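You operate a simulated robot arm through the tools that you are given. There is no shell and no other tool.

You are at the controls of a simulated robot arm. One attempt, no reset.

Task
Put one of the steel blocks from the grey island bench on the white plate there. Then put one of the filter cartridges from the oven side of the wide bench on the oil tray. Then lift the clear cover open. Do these in the order given. Set down upright: filter cartridge.

It is judged by the outcome, as a careful person would: the job done as asked, and still so three seconds after it is handed in. It fails if anything else is knocked over, pushed out of place, dropped, spilled or broken. Lids that push on must go on centred and level and be pressed home; caps that screw on are set level and turned clockwise until they are tight.

Robot
A 6-joint arm with a four-finger gripper on a trunk, on a base that moves. Base frame: it is fixed to the floor where the robot stands at the start and does not move with it; the origin is under the middle of the robot, x ahead of it, y to its left, z up; the surface under the hand at the start is at about z = 860. Units: mm, degrees, N and s.
With the tool pointing down near the work surface it reaches from about 400 to 920 mm from the robot's upright axis, wherever it stands. Its first joint turns from -166.0 to 166.0 degrees. Places, roughly: clear cover [3200, -3300, 900]; filter cartridge [3500, -3500, 1000]; oil tray [3500, -4250, 750]. Payload 3.43 kg.
The TCP is the grasp point between the finger pads, 30 mm short of the fingertips. In the tool frame z runs along the fingers and y along their closing line. The gripper opens to 120 mm; its body begins 85 mm behind the TCP.
Orientation is that of the tool frame in the base frame, as a unit quaternion [x, y, z, w]. With the fingers straight down and closing along the base's y, the tool's x points along the base's -x, its y along +y and its z along -z.

Tools
- The arm moves only by the tool move_arm. Its argument "moves" is a list of rows, each an object (a shift or turn left out is 0, a gripper value left out holds the last) with "rot": the turn, a rotation vector about the tool's x, y, z in degrees, a list of three; "travel": the shift along the tool's x, y, z in cm, a list of three; "fingers": the gripper command, from -1 (shut) to 1 (fully open), values between in proportion. In form: [{"rot": [rx, ry, rz], "travel": [dx, dy, dz], "fingers": fingers}, ...]. A call has 1 to 20 rows; each row shifts and turns the commanded pose from where the row before left it, along the tool's axes as they then stand. Each row takes 0.2 s and may step no farther than 50 mm and 8.6 degrees from the row before; otherwise, or with a gripper value out of range, the whole call is refused. Where a pose cannot be reached the arm comes as near as it can. A force on the tool above 40 N (or 10 N above the force at the start of the call, whichever is more), or a blocked arm, ends the call early, and 0.2 s more pass. Each finger travels about 136.2 mm/s and halts on what it meets, pressing with about 39 N; the grip force reading is that of the motor and also rises with nothing between the fingers. The clock runs only during rows and for 0.2 s after the last one: add rows that do not move to give the fingers time. It gives the time, the measured TCP pose, the force on the tool (base axes), the opening and the grip force at its end, in the units of the frame above (readings bear some noise), with the torque about the TCP (base axes, N m) and any sound that the robot's microphone picked up.
- Cameras (640 x 400 px; columns grow to the right, rows downward): "scene" is now at [87.1, 185.2, 1619.2]; the picture's right is [-0.07, -1.00, 0.00], its down [-0.29, 0.02, -0.96] and it looks along [0.95, -0.07, -0.29] (base axes); focal length 214 px, centre (320, 200). "wrist" rides on the gripper at [71, -17, -121] in the tool frame; the picture's right is [0.23, 0.97, 0.00], its down [-0.81, 0.19, -0.55] and it looks along [-0.54, 0.13, 0.83] (tool axes); focal length 275 px, centre (320, 200). There is no depth. A picture from a camera that has moved, and an enlarged one, comes with that camera's place and axes in the base frame and with its lens. The place of the scene camera against the robot may be out by one fixed shift of up to 25 mm in any direction.
- grab_frame(camera): a new picture of that camera. No time passes.
- slide_trunk(by): moves the trunk up (or, below 0, down) by that many mm; the arm and the scene camera ride with it, the base frame stays. It gives what a move gives, with no picture.
- roll_base(legs): drives the robot by 1 to 6 legs, each [ahead, left, turn to the left] in mm, mm and degrees, along the robot's own axes; the way and the turn of a leg run together, so that a leg with both is an arc; at most 1500 mm and 180 degrees a leg. The arm and the cameras ride along, it lands a little off, and it stops where it bumps. It gives what a move gives.
- aim_head(pan, tilt): turns the head with the scene camera to pan (to the left, within 120 degrees either way) and tilt (down, from -29 to 69), counted from straight ahead of the robot. It gives what a move gives.
- zoom(camera, box): a new picture of the part [left, top, right, bottom] of that camera's present view, enlarged. No time passes.
- job_done(): hands the job in; it is judged then, once.

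Places have to be worked out from the pictures, the camera data and where the tool is seen. Open the gripper and draw the arm clear of the work before you hand the job in, unless the task says otherwise.

The tools are called after "Call:" as a command line: name --argument value ..., lists and objects as JSON in quotes. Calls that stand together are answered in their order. move_arm: Moves the arm, as the interface text tells. Its arguments: {"type":"object","properties":{"moves":{"type":"array","items":{"type":"object","properties":{"rot":{"type":"array","items":{"type":"number"}},"travel":{"type":"array","items":{"type":"number"}},"fingers":{"type":"number"}}}}},"required":["moves"]} The other tools are called the same way: slide_trunk (by) moves the trunk up or down; roll_base (legs) drives the base; aim_head (pan, tilt) turns the head that bears the scene camera; grab_frame (camera) takes a picture; zoom (camera, box) takes an enlarged picture of a part of a camera's view; job_done () hands the job in.

At the start:

```text
t: 0.0
tcp_pos: [532.3, 152.5, 1172.4]
tcp_rot: [0.002, 1.0, 0.001, 0.0]
force: [-0.5, -1.0, -0.6]
wrist_torque: [-0.02, 0.04, -0.01]
gripper_width: 120.1
grasp_force: 0.1
trunk travel left (down, up): [-150.0, 390.0]
robot x, y, heading: [-1.7, -0.7, -0.1]
head pan, tilt (commanded): [37.5, 68.8]
```

scene: 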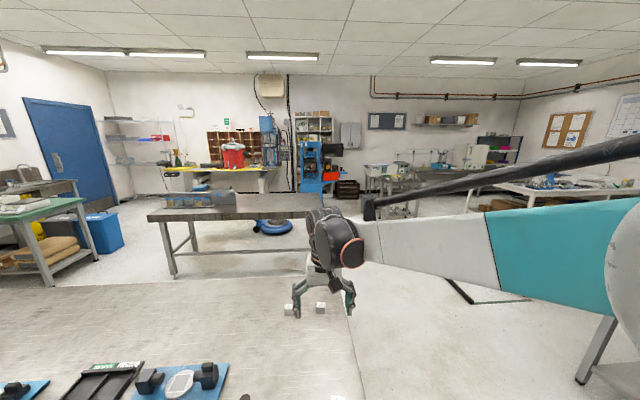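
wrist: 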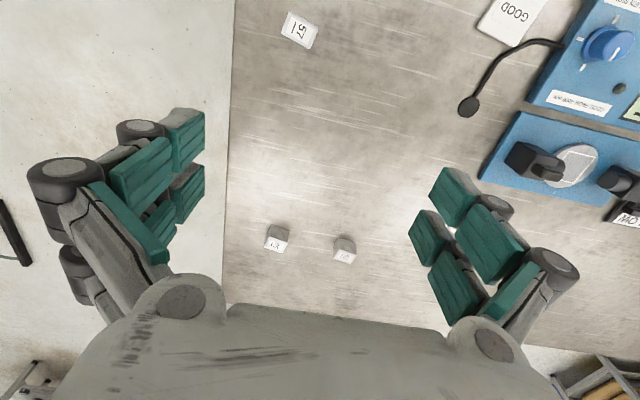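

I'll begin by looking at the scene and the wrist view up close to find the blocks and the white plate.

Call:
grab_frame --camera "scene"

Call:
zoom --camera "wrist" --box '[220, 0, 640, 262]'

Call:
zoom --camera "scene" --box '[0, 250, 380, 400]'

```text
taken
camera scene: at [87.1, 185.2, 1619.2], right [-0.07, -1.0, 0.0], down [-0.29, 0.02, -0.96], along [0.95, -0.07, -0.29], focal length 214 px, centre (320, 200)
```

scene: 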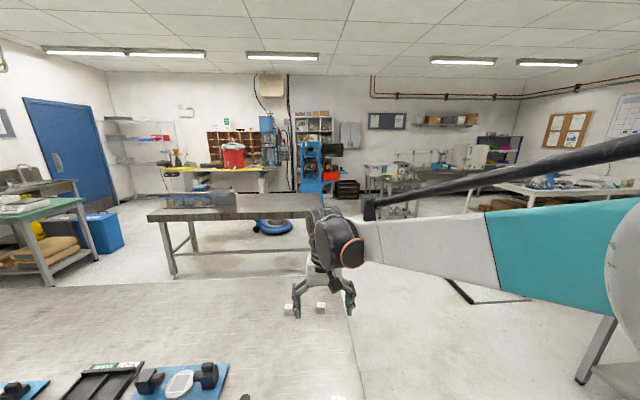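

```text
1.52 times, centred on (430, 131) of wrist
camera zoom: at [461.2, 134.3, 1293.8], right [-0.23, 0.97, 0.0], down [0.81, 0.19, 0.55], along [0.54, 0.12, -0.83], focal length 420 px, centre (152, 305)
```

zoom: 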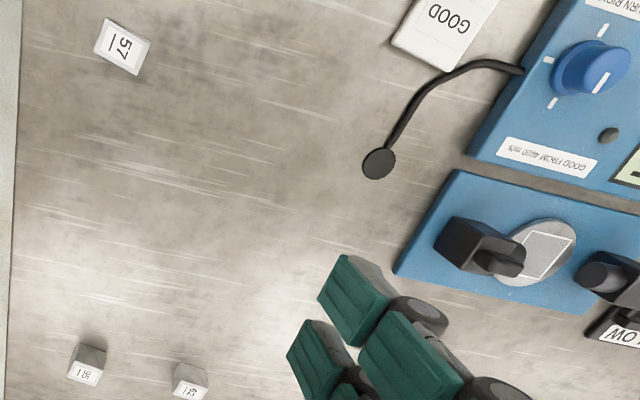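

```text
1.68 times, centred on (190, 325) of scene
camera zoom: at [87.1, 185.2, 1619.2], right [-0.07, -1.0, 0.0], down [-0.29, 0.02, -0.96], along [0.95, -0.07, -0.29], focal length 361 px, centre (539, -10)
```

zoom: 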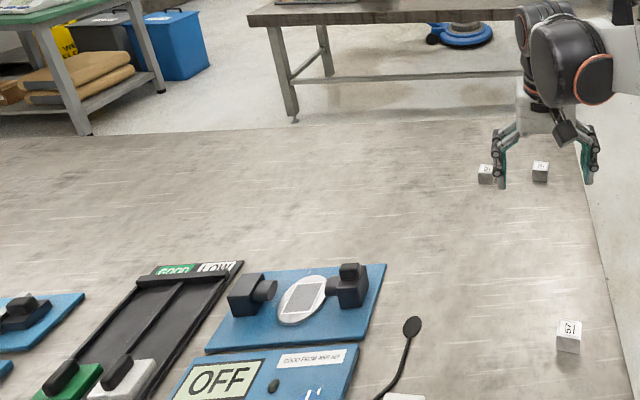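

I see small steel cubes on this bench and some rigs to the left. I'll turn the head left and down to survey the bench.

Call:
aim_head --pan 40 --tilt 50

Call:
grab_frame --camera "scene"

```text
t: 0.8
tcp_pos: [536.3, 152.3, 1173.0]
tcp_rot: [0.003, 1.0, 0.0, 0.0]
force: [0.0, 0.4, 0.0]
wrist_torque: [0.02, 0.0, 0.0]
gripper_width: 120.1
grasp_force: 0.1
trunk travel left (down, up): [-150.0, 390.0]
robot x, y, heading: [0.6, -1.9, 0.2]
head pan, tilt (commanded): [40.0, 50.0]
```

```text
taken
camera scene: at [87.5, 188.4, 1618.3], right [-0.04, -1.0, 0.0], down [-0.3, 0.01, -0.95], along [0.95, -0.04, -0.3], focal length 214 px, centre (320, 200)
```

scene: 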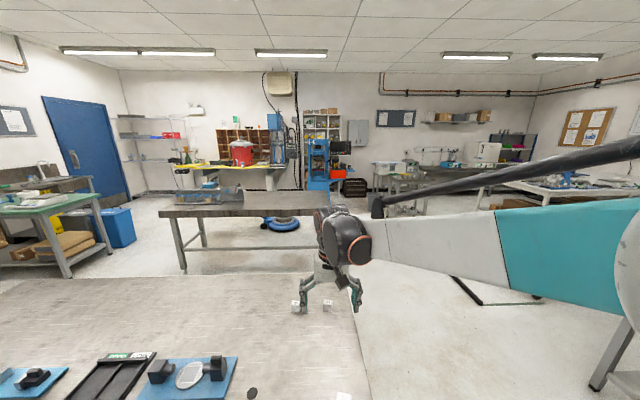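

The head has barely moved so far; I'll command it again and see whether it gets there with time.

Call:
aim_head --pan 40 --tilt 50

Call:
grab_frame --camera "scene"

```text
t: 1.4
tcp_pos: [535.4, 151.5, 1172.4]
tcp_rot: [0.004, 1.0, 0.0, 0.0]
force: [-0.3, 0.0, -0.6]
wrist_torque: [0.02, 0.0, 0.01]
gripper_width: 119.9
grasp_force: 0.1
trunk travel left (down, up): [-150.0, 390.0]
robot x, y, heading: [-1.5, 0.1, -0.1]
head pan, tilt (commanded): [40.0, 50.0]
```

```text
taken
camera scene: at [87.2, 188.8, 1618.1], right [-0.03, -1.0, 0.0], down [-0.3, 0.01, -0.95], along [0.95, -0.03, -0.3], focal length 214 px, centre (320, 200)
```

scene: 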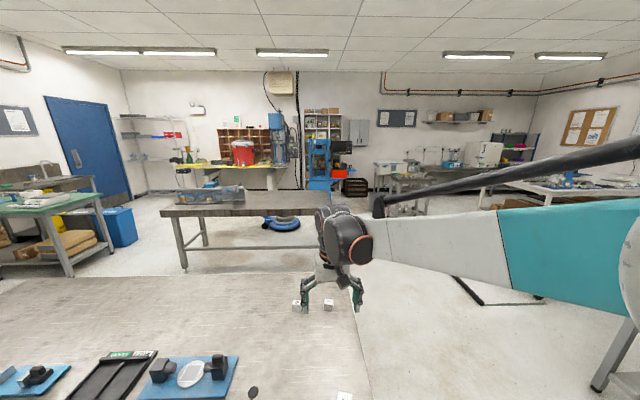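

The head's view doesn't match the command, so I'll try a very different aim to learn how it responds.

Call:
aim_head --pan 90 --tilt 69

Call:
grab_frame --camera "scene"

```text
t: 2.6
tcp_pos: [535.7, 152.2, 1172.6]
tcp_rot: [0.003, 1.0, 0.0, 0.001]
force: [-0.7, 0.2, 0.6]
wrist_torque: [0.0, 0.0, -0.01]
gripper_width: 120.1
grasp_force: 0.0
trunk travel left (down, up): [-150.0, 390.0]
robot x, y, heading: [-3.1, 1.4, -0.0]
head pan, tilt (commanded): [90.0, 68.8]
```

```text
taken
camera scene: at [87.2, 189.6, 1617.8], right [-0.02, -1.0, 0.0], down [-0.3, 0.01, -0.95], along [0.95, -0.02, -0.3], focal length 214 px, centre (320, 200)
```

scene: 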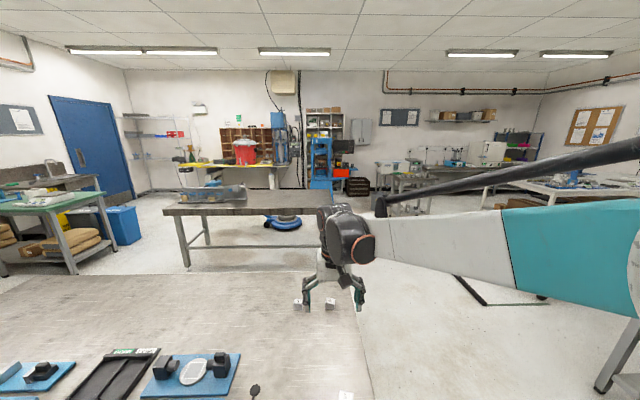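

The view still hardly changes. I'll try straight ahead and level to see whether the head is stuck.

Call:
aim_head --pan 0 --tilt 0

Call:
grab_frame --camera "scene"

```text
t: 4.2
tcp_pos: [531.6, 152.6, 1173.1]
tcp_rot: [0.002, 1.0, 0.0, 0.001]
force: [-0.1, 0.1, -0.8]
wrist_torque: [-0.01, 0.0, -0.01]
gripper_width: 119.9
grasp_force: 0.1
trunk travel left (down, up): [-150.0, 390.0]
robot x, y, heading: [-3.1, -3.4, 0.1]
head pan, tilt (commanded): [0.0, 0.0]
```

```text
taken
camera scene: at [83.5, 191.8, 1646.4], right [0.0, -1.0, 0.0], down [0.0, 0.0, -1.0], along [1.0, 0.0, 0.0], focal length 214 px, centre (320, 200)
```

scene: 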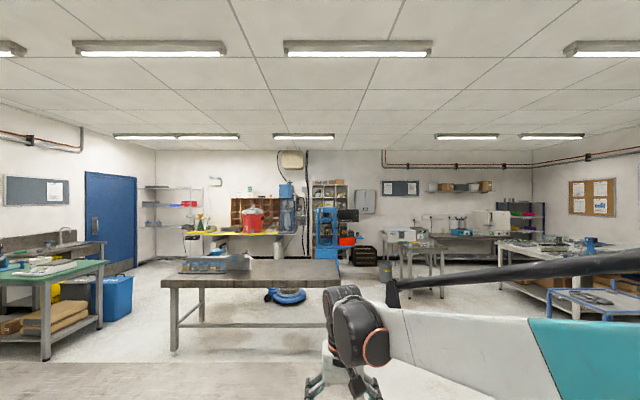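

Level and straight works. Tilting down seems blocked at about 17°, so I'll pan first at level tilt.

Call:
aim_head --pan 50 --tilt 0

Call:
grab_frame --camera "scene"

Call:
aim_head --pan 50 --tilt 45

Call:
grab_frame --camera "scene"

```text
t: 5.4
tcp_pos: [532.2, 151.8, 1173.3]
tcp_rot: [0.002, 1.0, 0.0, 0.0]
force: [-0.1, -0.4, -0.1]
wrist_torque: [0.01, 0.01, -0.02]
gripper_width: 120.1
grasp_force: 0.1
trunk travel left (down, up): [-150.0, 390.0]
robot x, y, heading: [-0.8, 1.4, -0.2]
head pan, tilt (commanded): [50.0, 0.0]
```

```text
taken
camera scene: at [51.8, 260.7, 1646.4], right [0.77, -0.64, 0.0], down [0.0, 0.0, -1.0], along [0.64, 0.77, 0.0], focal length 214 px, centre (320, 200)
```

scene: 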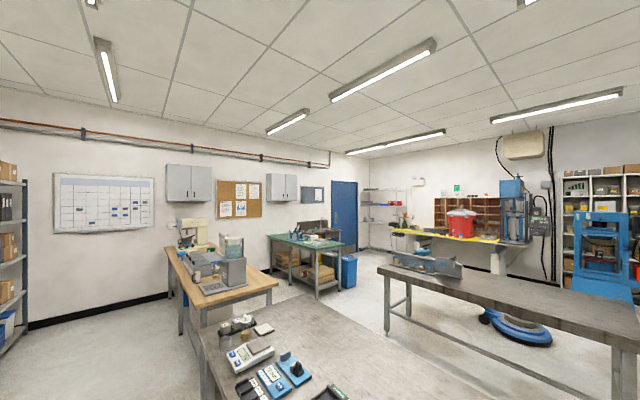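

```text
t: 6.5
tcp_pos: [532.0, 151.3, 1173.2]
tcp_rot: [0.003, 1.0, -0.001, -0.001]
force: [-0.6, -0.6, 0.5]
wrist_torque: [-0.04, 0.03, -0.01]
gripper_width: 120.1
grasp_force: 0.1
trunk travel left (down, up): [-150.0, 390.0]
robot x, y, heading: [0.8, -2.6, -0.1]
head pan, tilt (commanded): [50.0, 45.0]
```

```text
taken
camera scene: at [46.2, 254.1, 1575.5], right [0.77, -0.64, 0.0], down [-0.45, -0.54, -0.71], along [0.45, 0.54, -0.71], focal length 214 px, centre (320, 200)
```

scene: 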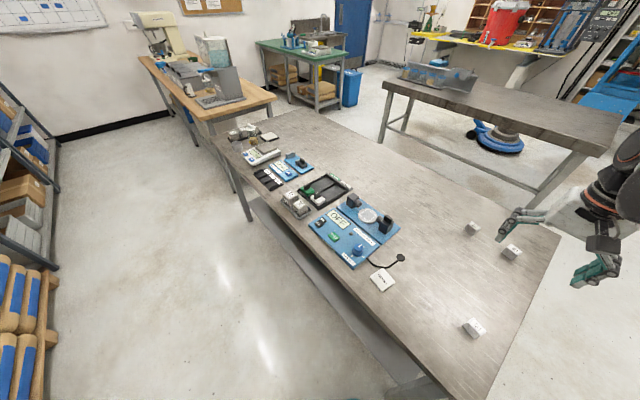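

Now I get a good view of this bench. I'll zoom in on the rigs and cubes to identify the white plate.

Call:
zoom --camera "scene" --box '[210, 100, 450, 300]'

Call:
zoom --camera "scene" --box '[340, 190, 580, 350]'

Call:
zoom --camera "scene" --box '[220, 110, 360, 220]'

```text
2.00 times, centred on (330, 200) of scene
camera zoom: at [46.2, 254.1, 1575.5], right [0.77, -0.64, 0.0], down [-0.45, -0.54, -0.71], along [0.45, 0.54, -0.71], focal length 429 px, centre (300, 200)
```

zoom: 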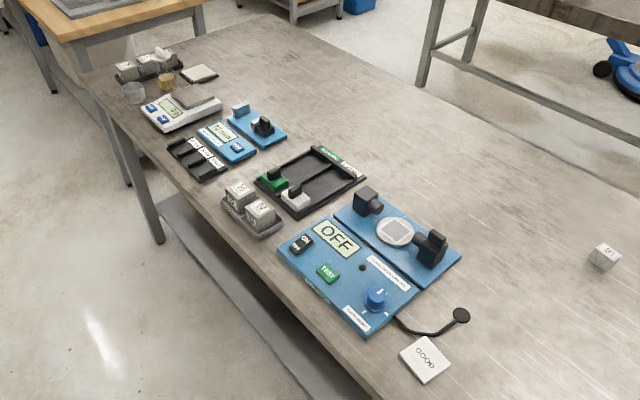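

```text
2.50 times, centred on (460, 270) of scene
camera zoom: at [46.2, 254.1, 1575.5], right [0.77, -0.64, 0.0], down [-0.45, -0.54, -0.71], along [0.45, 0.54, -0.71], focal length 536 px, centre (-30, 25)
```

zoom: 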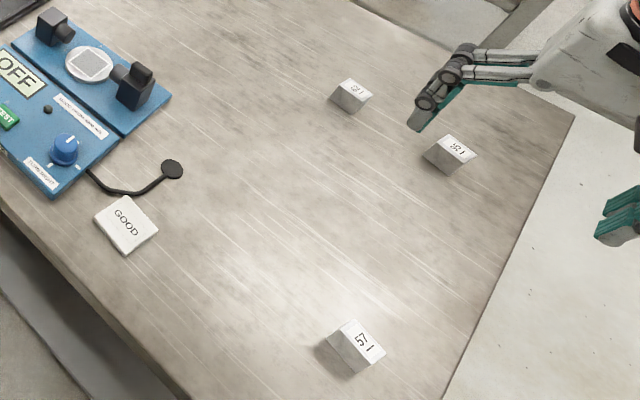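

```text
3.64 times, centred on (290, 165) of scene
camera zoom: at [46.2, 254.1, 1575.5], right [0.77, -0.64, 0.0], down [-0.45, -0.54, -0.71], along [0.45, 0.54, -0.71], focal length 780 px, centre (429, 327)
```

zoom: 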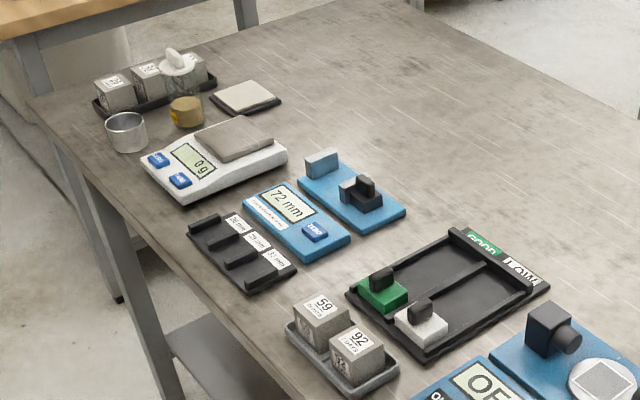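

I'll zoom tightly on the three loose cubes, the GOOD plate, and the items by the scale to tell what is steel and which plate is white.

Call:
zoom --camera "scene" --box '[450, 210, 540, 270]'

Call:
zoom --camera "scene" --box '[440, 300, 530, 360]'

Call:
zoom --camera "scene" --box '[220, 115, 290, 165]'

Call:
zoom --camera "scene" --box '[270, 165, 360, 225]'

Call:
zoom --camera "scene" --box '[330, 230, 420, 300]'

```text
6.67 times, centred on (495, 240) of scene
camera zoom: at [46.2, 254.1, 1575.5], right [0.77, -0.64, 0.0], down [-0.45, -0.54, -0.71], along [0.45, 0.54, -0.71], focal length 1430 px, centre (-847, -67)
```

zoom: 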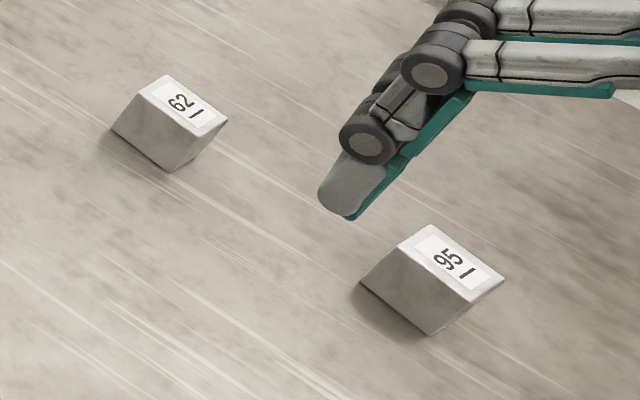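

```text
6.67 times, centred on (485, 330) of scene
camera zoom: at [46.2, 254.1, 1575.5], right [0.77, -0.64, 0.0], down [-0.45, -0.54, -0.71], along [0.45, 0.54, -0.71], focal length 1430 px, centre (-780, -667)
```

zoom: 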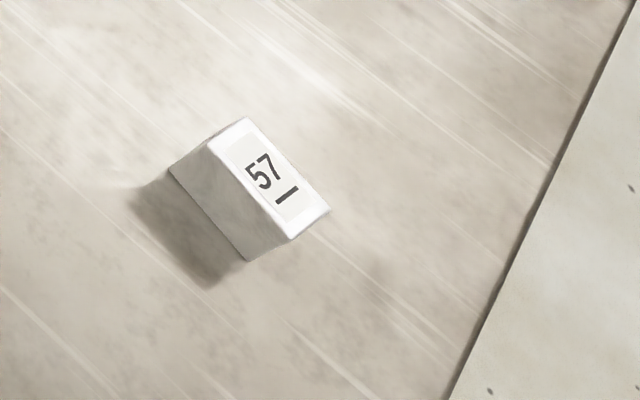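

```text
8.00 times, centred on (255, 140) of scene
camera zoom: at [46.2, 254.1, 1575.5], right [0.77, -0.64, 0.0], down [-0.45, -0.54, -0.71], along [0.45, 0.54, -0.71], focal length 1716 px, centre (840, 680)
```

zoom: 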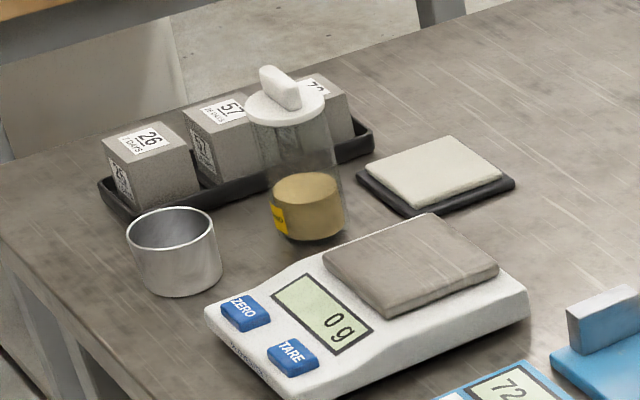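

```text
6.67 times, centred on (315, 195) of scene
camera zoom: at [46.2, 254.1, 1575.5], right [0.77, -0.64, 0.0], down [-0.45, -0.54, -0.71], along [0.45, 0.54, -0.71], focal length 1430 px, centre (353, 233)
```

zoom: 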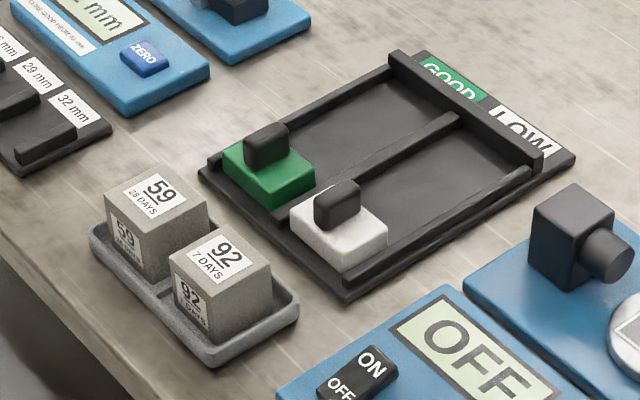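

```text
5.71 times, centred on (375, 265) of scene
camera zoom: at [46.2, 254.1, 1575.5], right [0.77, -0.64, 0.0], down [-0.45, -0.54, -0.71], along [0.45, 0.54, -0.71], focal length 1226 px, centre (6, -171)
```

zoom: 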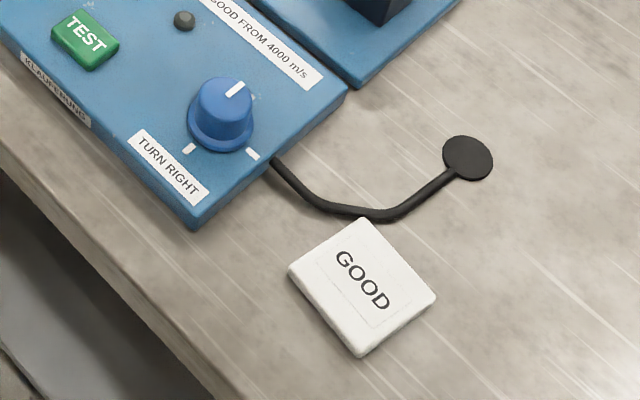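

The three loose blocks 57, 62 and 95 are the steel ones (the others are concrete cubes), and the white plate is the one marked GOOD. From the wrist picture I put block 57 at about (480, 112) and the plate at about (403, 372). I'll move the hand above block 57 and look.

Call:
move_arm --moves '[{"travel": [1.3, -1.0, 2.5], "fingers": 1}, {"travel": [1.3, -1.0, 2.5]}, {"travel": [1.3, -1.0, 2.5]}, {"travel": [1.3, -1.0, 2.5]}, {}]'

Call:
grab_frame --camera "wrist"

```text
t: 7.8
tcp_pos: [478.6, 112.1, 1070.9]
tcp_rot: [0.003, 1.0, 0.0, 0.0]
force: [0.0, 0.3, 0.2]
wrist_torque: [0.02, -0.01, 0.0]
gripper_width: 120.2
grasp_force: 0.1
trunk travel left (down, up): [-150.0, 390.0]
robot x, y, heading: [-1.5, 1.8, 0.2]
head pan, tilt (commanded): [50.0, 45.0]
```

```text
taken
camera wrist: at [407.5, 95.5, 1192.1], right [-0.22, 0.97, 0.0], down [0.81, 0.19, 0.55], along [0.54, 0.12, -0.83], focal length 275 px, centre (320, 200)
```

wrist: 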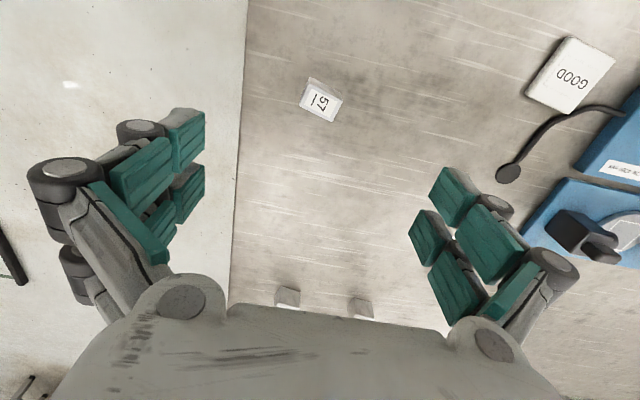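

Triangulating both wrist views puts block 57's top centre at about (480, 112, 885), directly under the hand. I'll zoom to read its yaw and size, and the plate's.

Call:
zoom --camera "wrist" --box '[290, 70, 354, 130]'

Call:
zoom --camera "wrist" --box '[490, 10, 640, 190]'

```text
6.67 times, centred on (322, 100) of wrist
camera zoom: at [407.5, 95.5, 1192.1], right [-0.22, 0.97, 0.0], down [0.81, 0.19, 0.55], along [0.54, 0.12, -0.83], focal length 1835 px, centre (307, 867)
```

zoom: 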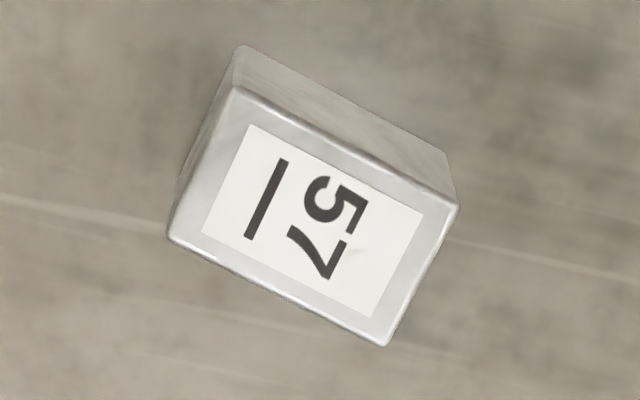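

```text
2.22 times, centred on (565, 100) of wrist
camera zoom: at [407.5, 95.5, 1192.1], right [-0.22, 0.97, 0.0], down [0.81, 0.19, 0.55], along [0.54, 0.12, -0.83], focal length 612 px, centre (-224, 422)
```

zoom: 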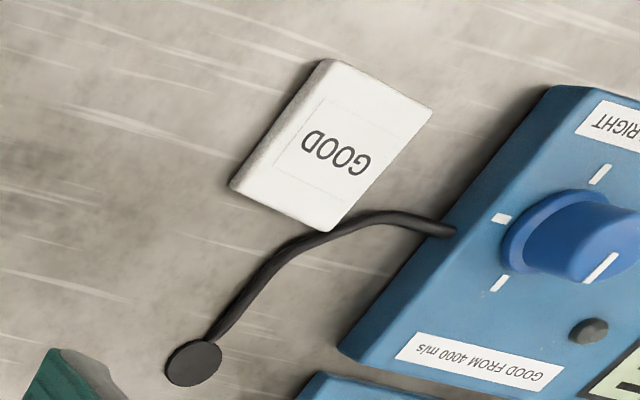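

The block measures about 40 × 25 × 25 mm with its long side about 13° off the closing line. Before choosing the grip direction I'll check how the four fingers are spaced.

Call:
zoom --camera "wrist" --box '[20, 80, 240, 280]'

Call:
zoom --camera "wrist" --box '[390, 140, 610, 340]'

Call:
grab_frame --camera "scene"

```text
2.00 times, centred on (130, 180) of wrist
camera zoom: at [407.5, 95.5, 1192.1], right [-0.22, 0.97, 0.0], down [0.81, 0.19, 0.55], along [0.54, 0.12, -0.83], focal length 551 px, centre (700, 240)
```

zoom: 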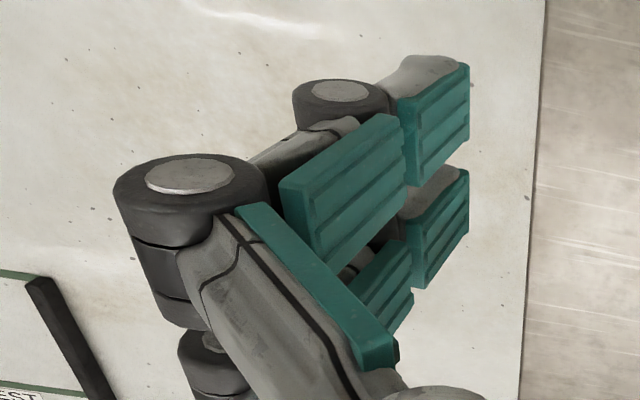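

```text
2.00 times, centred on (500, 240) of wrist
camera zoom: at [407.5, 95.5, 1192.1], right [-0.22, 0.97, 0.0], down [0.81, 0.19, 0.55], along [0.54, 0.12, -0.83], focal length 551 px, centre (-40, 120)
```

zoom: 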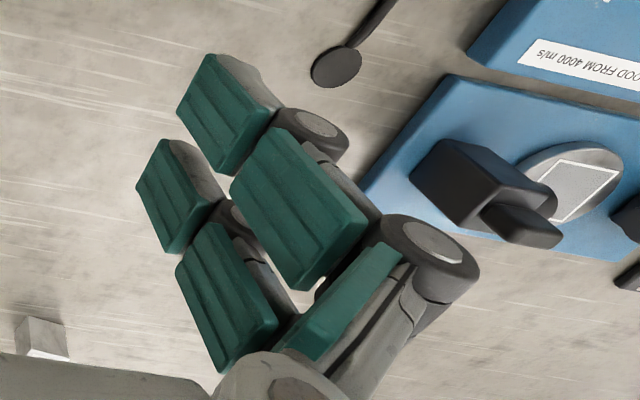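

```text
taken
camera scene: at [46.2, 254.0, 1575.5], right [0.77, -0.64, 0.0], down [-0.45, -0.54, -0.71], along [0.45, 0.54, -0.71], focal length 214 px, centre (320, 200)
```

scene: 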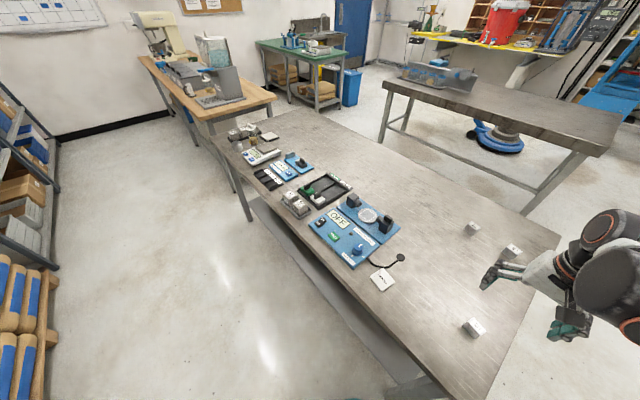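

The finger pads sit about 25 mm apart, so either grip direction works. I'll turn 13.4° so the pads meet the block's end faces squarely, centre over (483, 114) and go down partway.

Call:
move_arm --moves '[{"travel": [-0.44, 0.19, 0], "rot": [0, 0, 6.7], "fingers": 1}, {"rot": [0, 0, 6.7]}, {"travel": [0, 0, 3]}, {"travel": [0, 0, 3]}, {"travel": [0, 0, 3]}, {}]'

Call:
grab_frame --camera "wrist"

```text
t: 9.2
tcp_pos: [485.5, 114.3, 983.0]
tcp_rot: [0.119, 0.993, -0.001, 0.0]
force: [-0.1, -0.6, 0.4]
wrist_torque: [-0.03, 0.02, 0.0]
gripper_width: 120.0
grasp_force: 0.0
trunk travel left (down, up): [-150.0, 390.0]
robot x, y, heading: [-1.7, 3.2, -0.1]
head pan, tilt (commanded): [50.0, 45.0]
```

```text
taken
camera wrist: at [411.8, 113.7, 1103.4], right [0.01, 1.0, 0.0], down [0.83, -0.01, 0.55], along [0.55, 0.0, -0.83], focal length 275 px, centre (320, 200)
```

wrist: 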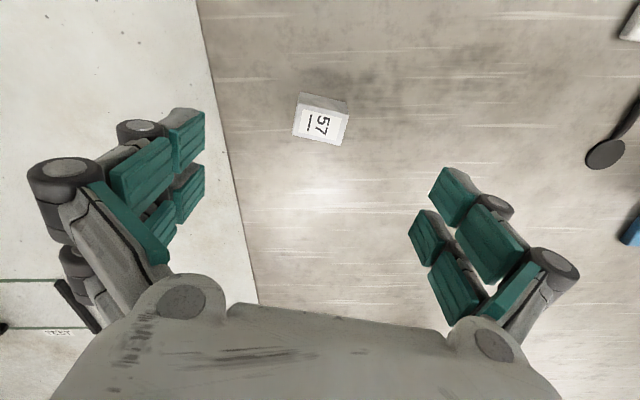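

The block centre reads (484, 114), right under the TCP. I'll go down to z≈897 and close.

Call:
move_arm --moves '[{"travel": [0, 0, 3]}, {"travel": [0, 0, 3]}, {"travel": [0, 0, 1.5]}, {"travel": [0, 0, 1.1]}, {}]'

Call:
grab_frame --camera "wrist"

```text
t: 10.3
tcp_pos: [485.1, 113.9, 897.1]
tcp_rot: [0.119, 0.993, 0.0, 0.001]
force: [0.5, 0.5, -0.3]
wrist_torque: [0.04, 0.01, -0.01]
gripper_width: 119.9
grasp_force: 0.0
trunk travel left (down, up): [-150.0, 390.0]
robot x, y, heading: [3.2, 0.2, 0.0]
head pan, tilt (commanded): [50.0, 45.0]
```

```text
taken
camera wrist: at [411.4, 113.3, 1017.1], right [0.01, 1.0, 0.0], down [0.83, -0.01, 0.55], along [0.55, 0.0, -0.83], focal length 275 px, centre (320, 200)
```

wrist: 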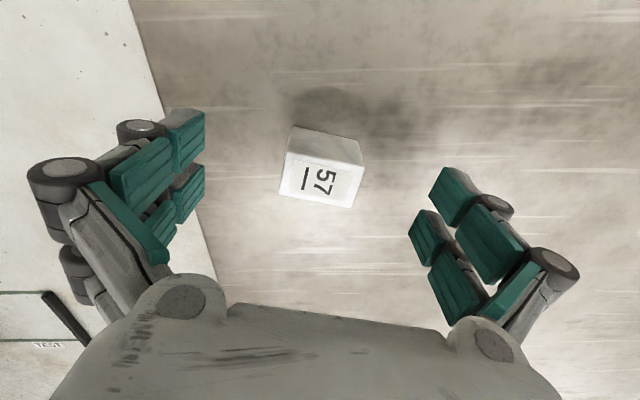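

The block sits between the pads and is centred; closing the fingers now.

Call:
move_arm --moves '[{"fingers": -1}, {"fingers": -1}, {"fingers": -1}, {"fingers": -1}]'

Call:
grab_frame --camera "wrist"

```text
t: 11.3
tcp_pos: [483.6, 112.7, 895.3]
tcp_rot: [0.119, 0.993, 0.0, 0.0]
force: [-0.6, -1.7, 3.3]
wrist_torque: [-0.14, 0.08, 0.03]
gripper_width: 39.7
grasp_force: 38.7
trunk travel left (down, up): [-150.0, 390.0]
robot x, y, heading: [1.7, 0.7, 0.0]
head pan, tilt (commanded): [50.0, 45.0]
```

```text
taken
camera wrist: at [411.0, 113.1, 1017.5], right [0.01, 1.0, 0.0], down [0.83, -0.01, 0.55], along [0.55, 0.0, -0.83], focal length 275 px, centre (320, 200)
```

wrist: 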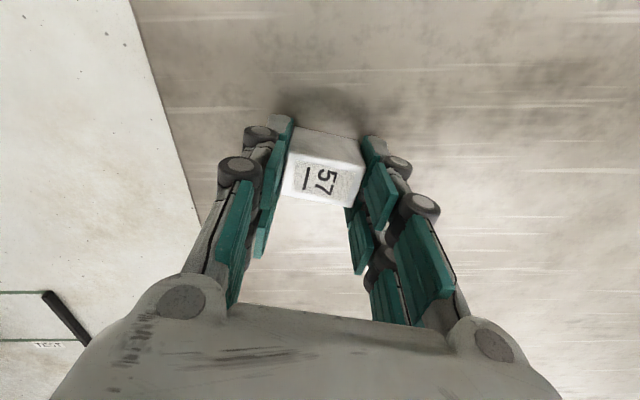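

Gripped at 39.7 mm. I'll lift straight up 9 cm and check that the block came along.

Call:
move_arm --moves '[{"travel": [0, 0, -1]}, {"travel": [0, 0, -2.5]}, {"travel": [0, 0, -3]}, {"travel": [0, 0, -2.5]}, {}]'

Call:
move_arm --moves '[{"travel": [2.02, 3.31, 0]}, {"travel": [2.02, 3.31, 0]}, {"travel": [2.02, 3.31, 0]}, {"travel": [2.02, 3.31, 0]}, {"travel": [2.02, 3.31, 0]}, {"travel": [2.02, 3.31, 0]}, {"travel": [2.02, 3.31, 0]}, {"rot": [0, 0, -6.0]}, {}]'

Call:
grab_frame --camera "wrist"

```text
t: 12.6
tcp_pos: [483.9, 114.3, 987.4]
tcp_rot: [0.119, 0.993, 0.0, 0.0]
force: [0.3, -1.0, -2.6]
wrist_torque: [-0.03, -0.03, -0.04]
gripper_width: 39.6
grasp_force: 38.6
trunk travel left (down, up): [-150.0, 390.0]
robot x, y, heading: [2.4, 3.2, 0.2]
head pan, tilt (commanded): [50.0, 45.0]
```

```text
t: 14.6
tcp_pos: [407.0, 368.3, 986.2]
tcp_rot: [0.073, 0.997, 0.0, 0.0]
force: [0.0, -0.1, -2.5]
wrist_torque: [-0.01, -0.05, -0.01]
gripper_width: 39.4
grasp_force: 38.9
trunk travel left (down, up): [-150.0, 390.0]
robot x, y, heading: [2.0, -1.8, -0.3]
head pan, tilt (commanded): [50.0, 45.0]
```

```text
taken
camera wrist: at [334.1, 360.6, 1108.0], right [-0.09, 1.0, 0.0], down [0.83, 0.07, 0.55], along [0.55, 0.05, -0.83], focal length 275 px, centre (320, 200)
```

wrist: 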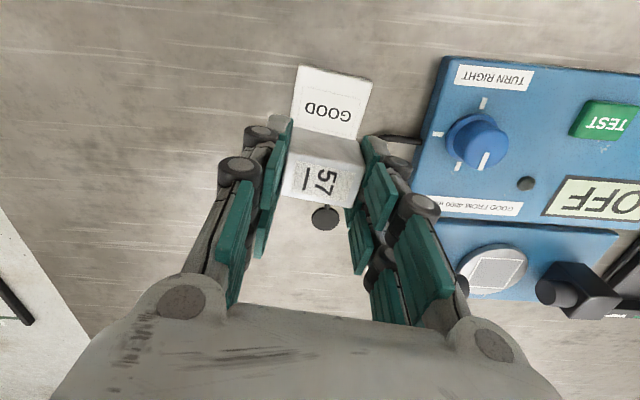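

The block is held above the plate; I compute the plate centre at about (401, 373), while the TCP reads (407, 368). I'll let it settle and correct the offset.

Call:
move_arm --moves '[{}, {}]'

Call:
grab_frame --camera "wrist"

```text
t: 15.2
tcp_pos: [406.5, 366.1, 986.0]
tcp_rot: [0.073, 0.997, 0.001, 0.0]
force: [0.4, -0.3, -2.5]
wrist_torque: [0.04, -0.02, 0.04]
gripper_width: 39.5
grasp_force: 39.0
trunk travel left (down, up): [-150.0, 390.0]
robot x, y, heading: [-0.9, -0.5, -0.0]
head pan, tilt (commanded): [50.0, 45.0]
```

```text
taken
camera wrist: at [334.1, 360.6, 1107.9], right [-0.09, 1.0, 0.0], down [0.83, 0.07, 0.55], along [0.55, 0.05, -0.83], focal length 275 px, centre (320, 200)
```

wrist: 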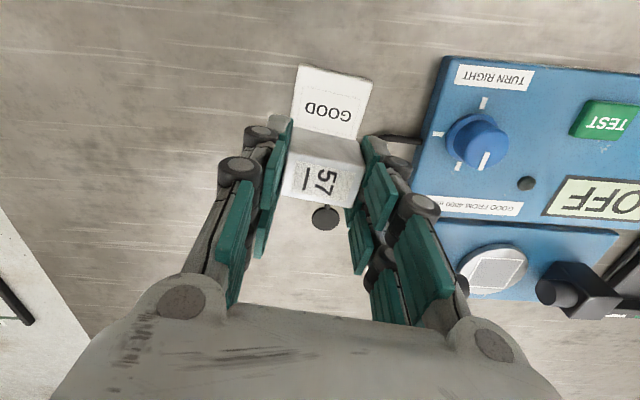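

I'll shift 6.5 mm and 5 mm in the tool frame to centre on the plate, then descend to just above it.

Call:
move_arm --moves '[{"travel": [0.65, 0.5, 0]}, {"travel": [0, 0, 3]}, {"travel": [0, 0, 2.5]}, {"travel": [0, 0, 1.5]}, {}]'

Call:
grab_frame --camera "wrist"

Call:
zoom --camera "scene" --box '[330, 230, 440, 310]'

```text
t: 16.4
tcp_pos: [394.3, 379.1, 918.3]
tcp_rot: [0.068, 0.998, -0.001, 0.0]
force: [-0.1, -0.5, -3.5]
wrist_torque: [0.0, -0.03, 0.0]
gripper_width: 39.7
grasp_force: 38.9
trunk travel left (down, up): [-150.0, 390.0]
robot x, y, heading: [-0.3, -1.7, 0.4]
head pan, tilt (commanded): [50.0, 45.0]
```

```text
taken
camera wrist: at [322.4, 370.0, 1038.6], right [-0.1, 1.0, 0.0], down [0.83, 0.08, 0.55], along [0.55, 0.05, -0.83], focal length 275 px, centre (320, 200)
```

wrist: 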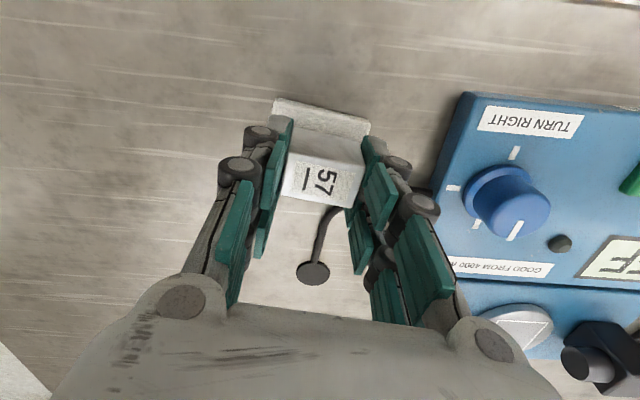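

```text
5.00 times, centred on (385, 270) of scene
camera zoom: at [46.4, 254.5, 1575.4], right [0.77, -0.64, 0.0], down [-0.45, -0.54, -0.71], along [0.45, 0.54, -0.71], focal length 1072 px, centre (-5, -150)
```

zoom: 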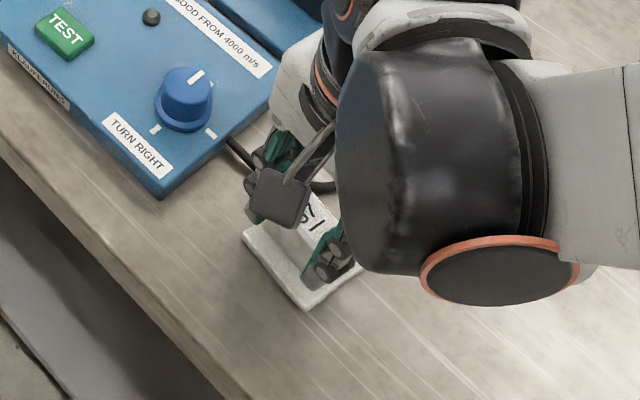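

The earlier shift seems to have been lag catching up: the TCP now reads (394, 379), with the plate centre still at about (401, 373). I'll undo the shift and re-read before touching down.

Call:
move_arm --moves '[{"travel": [-0.7, -0.55, 0]}, {}, {}]'

Call:
grab_frame --camera "wrist"

```text
t: 17.1
tcp_pos: [402.8, 371.2, 916.4]
tcp_rot: [0.067, 0.998, 0.0, 0.0]
force: [-0.6, -0.6, -3.1]
wrist_torque: [-0.02, -0.03, 0.0]
gripper_width: 39.6
grasp_force: 39.2
trunk travel left (down, up): [-150.0, 390.0]
robot x, y, heading: [1.4, 0.6, 0.2]
head pan, tilt (commanded): [50.0, 45.0]
```

```text
taken
camera wrist: at [329.7, 363.9, 1038.3], right [-0.1, 1.0, 0.0], down [0.83, 0.08, 0.55], along [0.55, 0.05, -0.83], focal length 275 px, centre (320, 200)
```

wrist: 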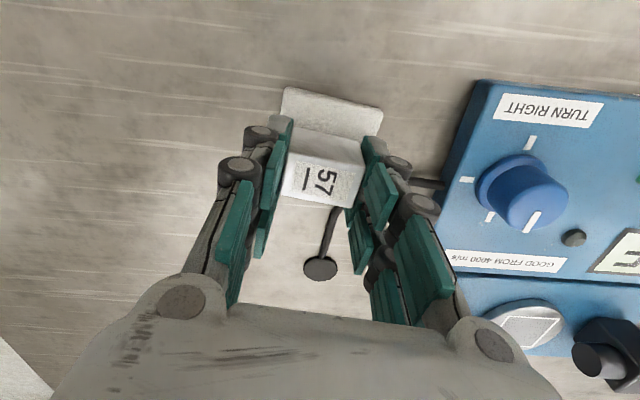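

Now centred to within about 2 mm. I'll lower in small steps and watch for touchdown.

Call:
move_arm --moves '[{"travel": [0, 0, 0.5]}, {"travel": [0, 0, 0.3]}, {"travel": [0, 0, 0.2]}, {}]'

Call:
move_arm --moves '[{"travel": [0, 0, 0.2]}, {}]'

Call:
zoom --camera "wrist" --box '[240, 60, 410, 230]'

```text
t: 18.1
tcp_pos: [402.1, 372.8, 906.9]
tcp_rot: [0.066, 0.998, 0.001, 0.0]
force: [-0.6, -0.5, -2.5]
wrist_torque: [-0.03, -0.03, -0.01]
gripper_width: 39.4
grasp_force: 39.2
trunk travel left (down, up): [-150.0, 390.0]
robot x, y, heading: [0.6, -3.6, -0.1]
head pan, tilt (commanded): [50.0, 45.0]
```

```text
t: 18.8
tcp_pos: [401.4, 371.3, 906.1]
tcp_rot: [0.067, 0.998, 0.001, 0.001]
force: [5.3, 5.8, 33.4]
wrist_torque: [0.25, -0.02, -0.02]
gripper_width: 39.4
grasp_force: 38.6
trunk travel left (down, up): [-150.0, 390.0]
robot x, y, heading: [3.0, -3.3, 0.1]
head pan, tilt (commanded): [50.0, 45.0]
```

```text
2.35 times, centred on (325, 145) of wrist
camera zoom: at [329.2, 363.6, 1027.7], right [-0.1, 1.0, 0.0], down [0.83, 0.08, 0.55], along [0.55, 0.06, -0.83], focal length 648 px, centre (308, 329)
```

zoom: 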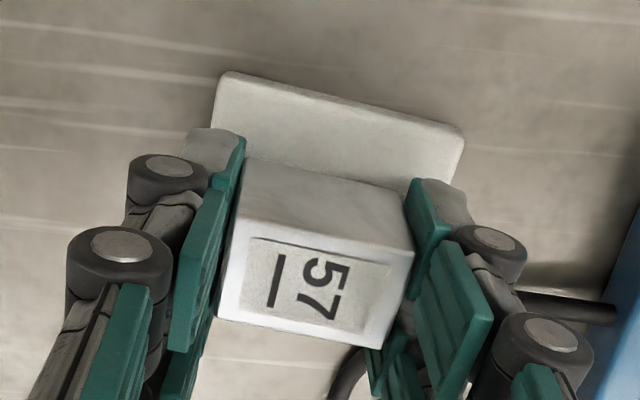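

Touchdown registered (33 N). I'll relieve it by 1 mm and open the fingers only partway so they stay clear of the rig box and cable.

Call:
move_arm --moves '[{"travel": [0, 0, -0.1]}, {"fingers": -0.2}, {"fingers": 0.0}, {"fingers": 0.1}, {}]'

Call:
grab_frame --camera "wrist"

```text
t: 19.9
tcp_pos: [402.9, 372.4, 905.4]
tcp_rot: [0.067, 0.998, -0.001, 0.001]
force: [-0.9, 0.2, -1.2]
wrist_torque: [-0.02, 0.01, -0.03]
gripper_width: 66.0
grasp_force: 0.1
trunk travel left (down, up): [-150.0, 390.0]
robot x, y, heading: [-0.9, -1.3, 0.0]
head pan, tilt (commanded): [50.0, 45.0]
```

```text
taken
camera wrist: at [329.8, 364.0, 1027.3], right [-0.1, 1.0, 0.0], down [0.83, 0.08, 0.55], along [0.55, 0.05, -0.83], focal length 275 px, centre (320, 200)
```

wrist: 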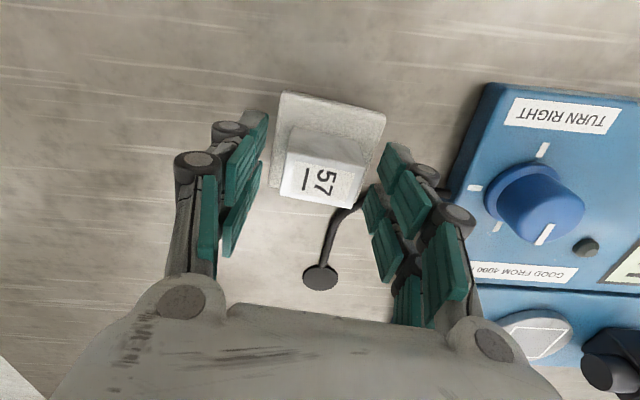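

The block rests on the plate, released. I'll raise the hand straight up and check the result.

Call:
move_arm --moves '[{"travel": [0, 0, -1.5]}, {"travel": [0, 0, -4]}, {"travel": [0, 0, -4.5]}, {"travel": [0, 0, -4.5]}, {"travel": [0, 0, -4.5]}, {"travel": [0, 0, -4.5]}, {}]'

Call:
grab_frame --camera "wrist"

Call:
zoom --camera "wrist" --box '[240, 0, 440, 130]'

```text
t: 21.6
tcp_pos: [399.6, 371.9, 1141.7]
tcp_rot: [0.067, 0.998, 0.0, 0.0]
force: [0.2, -0.4, 0.3]
wrist_torque: [0.01, 0.0, 0.0]
gripper_width: 66.3
grasp_force: 0.1
trunk travel left (down, up): [-150.0, 390.0]
robot x, y, heading: [1.7, 0.1, 0.0]
head pan, tilt (commanded): [50.0, 45.0]
```

```text
taken
camera wrist: at [328.1, 364.4, 1262.3], right [-0.1, 1.0, 0.0], down [0.83, 0.08, 0.55], along [0.55, 0.05, -0.83], focal length 275 px, centre (320, 200)
```

wrist: 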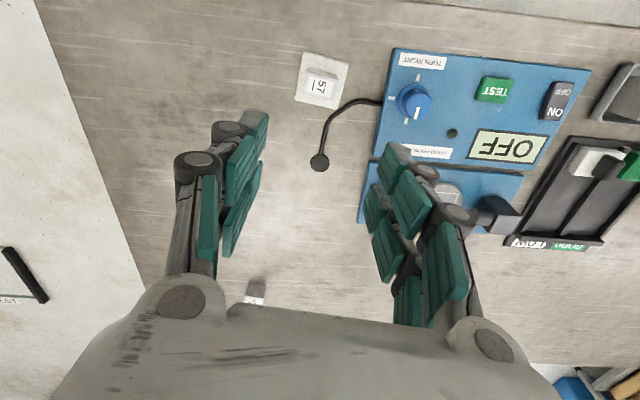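

```text
3.08 times, centred on (340, 65) of wrist
camera zoom: at [328.1, 364.4, 1262.3], right [-0.1, 1.0, 0.0], down [0.83, 0.08, 0.55], along [0.55, 0.05, -0.83], focal length 847 px, centre (258, 615)
```

zoom: 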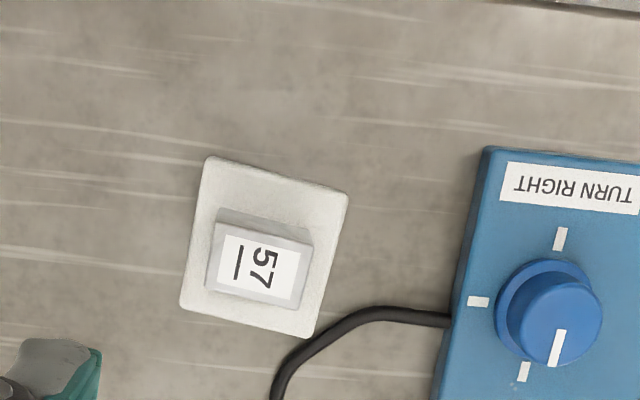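

Step one is done: block 57 sits on the white plate. Now I'll survey the room to the right to plan the drive to the wide bench.

Call:
aim_head --pan -40 --tilt 0

Call:
grab_frame --camera "scene"

Call:
aim_head --pan -40 --tilt 25

Call:
grab_frame --camera "scene"

Call:
aim_head --pan -100 --tilt 20

Call:
grab_frame --camera "scene"

```text
t: 23.2
tcp_pos: [400.8, 371.5, 1139.9]
tcp_rot: [0.067, 0.998, 0.0, 0.0]
force: [0.4, 0.3, 0.3]
wrist_torque: [-0.03, -0.03, 0.0]
gripper_width: 66.1
grasp_force: 0.1
trunk travel left (down, up): [-150.0, 390.0]
robot x, y, heading: [4.8, -2.2, 0.3]
head pan, tilt (commanded): [-40.0, 0.0]
```

```text
taken
camera scene: at [62.9, 134.1, 1646.4], right [-0.64, -0.77, 0.0], down [0.0, 0.0, -1.0], along [0.77, -0.64, 0.0], focal length 214 px, centre (320, 200)
```

scene: 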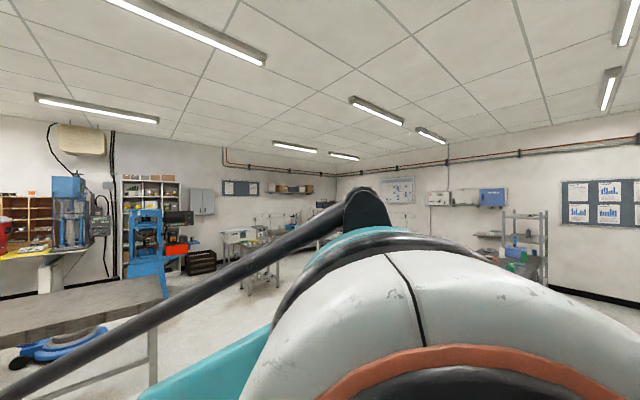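

```text
t: 24.1
tcp_pos: [401.0, 371.5, 1140.1]
tcp_rot: [0.066, 0.998, 0.0, 0.001]
force: [-0.1, -0.1, 0.2]
wrist_torque: [0.01, 0.0, -0.01]
gripper_width: 65.9
grasp_force: 0.1
trunk travel left (down, up): [-150.0, 390.0]
robot x, y, heading: [-0.8, 1.0, -0.1]
head pan, tilt (commanded): [-40.0, 25.0]
```

```text
taken
camera scene: at [64.5, 132.7, 1606.1], right [-0.64, -0.77, 0.0], down [-0.32, 0.27, -0.91], along [0.69, -0.58, -0.42], focal length 214 px, centre (320, 200)
```

scene: 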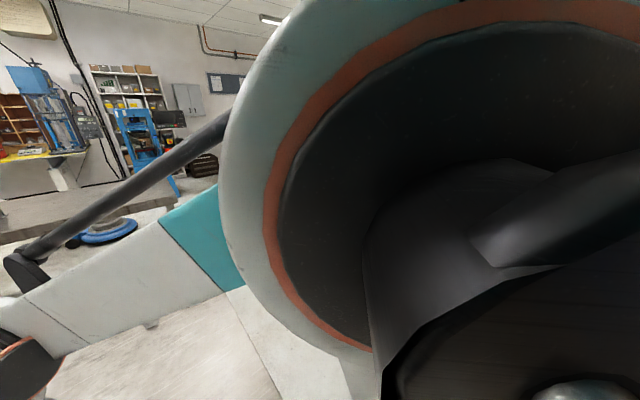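

```text
t: 25.4
tcp_pos: [401.5, 372.2, 1140.5]
tcp_rot: [0.067, 0.998, 0.0, 0.0]
force: [1.7, -0.7, 0.1]
wrist_torque: [0.0, 0.02, -0.01]
gripper_width: 66.1
grasp_force: 0.0
trunk travel left (down, up): [-150.0, 390.0]
robot x, y, heading: [1.9, -2.7, -0.2]
head pan, tilt (commanded): [-100.0, 20.0]
```

```text
taken
camera scene: at [9.6, 100.3, 1612.2], right [-0.99, -0.17, 0.0], down [-0.06, 0.36, -0.93], along [0.16, -0.92, -0.36], focal length 214 px, centre (320, 200)
```

scene: 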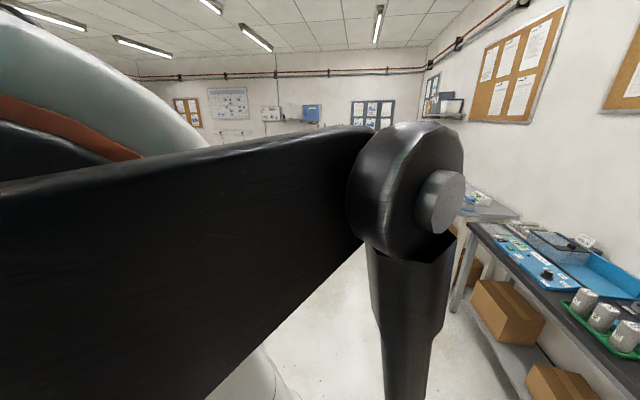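

The arm blocks much of the view to the right. I'll look at pan 0 and -20 with level tilt and zoom on the far right bench.

Call:
aim_head --pan -10 --tilt 0

Call:
grab_frame --camera "scene"

Call:
zoom --camera "scene" --box '[380, 200, 640, 360]'

```text
t: 27.0
tcp_pos: [399.9, 371.0, 1141.7]
tcp_rot: [0.068, 0.998, 0.0, 0.0]
force: [-0.4, -0.3, -0.4]
wrist_torque: [0.03, 0.0, 0.03]
gripper_width: 65.9
grasp_force: 0.1
trunk travel left (down, up): [-150.0, 390.0]
robot x, y, heading: [3.1, -1.0, 0.2]
head pan, tilt (commanded): [-10.0, 0.0]
```

```text
taken
camera scene: at [75.8, 164.8, 1657.2], right [-0.31, -0.95, 0.0], down [0.12, -0.04, -0.99], along [0.94, -0.31, 0.12], focal length 214 px, centre (320, 200)
```

scene: 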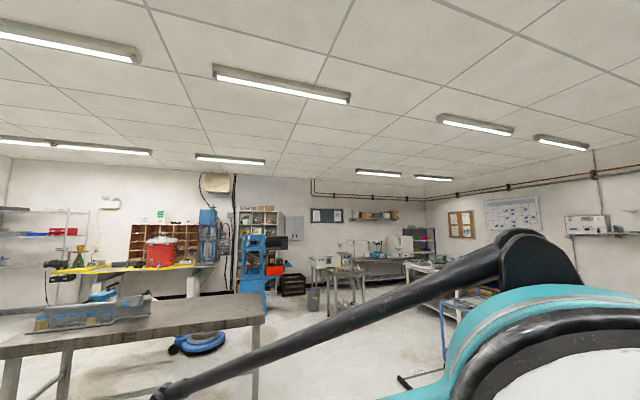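

```text
2.46 times, centred on (510, 280) of scene
camera zoom: at [75.8, 164.8, 1657.2], right [-0.31, -0.95, 0.0], down [0.12, -0.04, -0.99], along [0.94, -0.31, 0.12], focal length 528 px, centre (-148, 3)
```

zoom: 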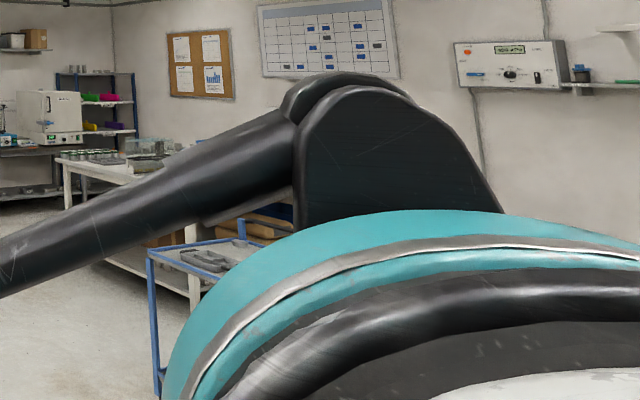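

The arm on the left side physically blocks the head. I'll swing the hand over to the robot's right front at the same height so the head can look freely.

Call:
move_arm --moves '[{"rot": [0, 0, -7.7]}, {"travel": [-2.2, -4.4, 0]}, {"travel": [-2.2, -4.4, 0]}, {"travel": [-2.2, -4.4, 0]}, {"travel": [-2.2, -4.4, 0]}, {"travel": [-2.2, -4.4, 0]}, {"travel": [-0.5, -4.5, 0]}, {"travel": [-0.5, -4.5, 0]}, {"travel": [-0.5, -4.5, 0]}, {"travel": [-0.5, -4.5, 0]}, {"travel": [2, -4.5, 0]}, {"travel": [2, -4.5, 0]}, {"travel": [2, -4.5, 0]}, {"travel": [2, -4.5, 0]}, {"travel": [2, -4.5, 0]}, {"travel": [2, -4.5, 0]}, {"travel": [2, -4.5, 0]}, {}]'

Call:
aim_head --pan -20 --tilt 0

Call:
grab_frame --camera "scene"

```text
t: 30.8
tcp_pos: [392.8, -343.0, 1140.8]
tcp_rot: [0.001, 1.0, 0.0, 0.0]
force: [-0.3, 0.2, 0.8]
wrist_torque: [0.0, 0.02, -0.02]
gripper_width: 66.2
grasp_force: 0.0
trunk travel left (down, up): [-150.0, 390.0]
robot x, y, heading: [0.6, -0.9, -0.2]
head pan, tilt (commanded): [-10.0, 0.0]
```

```text
t: 31.6
tcp_pos: [394.0, -343.0, 1140.6]
tcp_rot: [-0.001, 1.0, 0.0, 0.0]
force: [-0.7, -0.3, 0.3]
wrist_torque: [0.01, 0.01, 0.04]
gripper_width: 66.2
grasp_force: 0.0
trunk travel left (down, up): [-150.0, 390.0]
robot x, y, heading: [-1.7, 3.4, 0.1]
head pan, tilt (commanded): [-20.0, 0.0]
```

```text
taken
camera scene: at [78.4, 160.8, 1646.4], right [-0.34, -0.94, 0.0], down [0.0, 0.0, -1.0], along [0.94, -0.34, 0.0], focal length 214 px, centre (320, 200)
```

scene: 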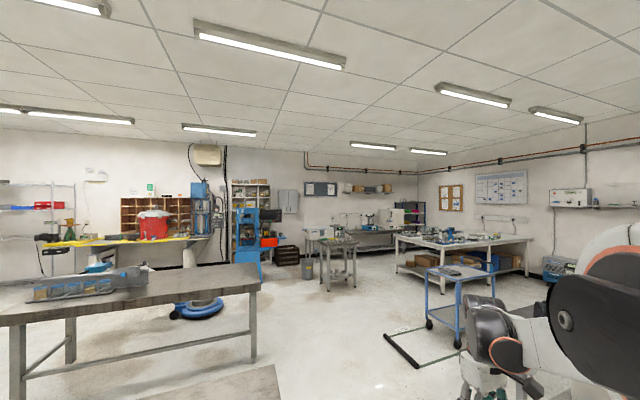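

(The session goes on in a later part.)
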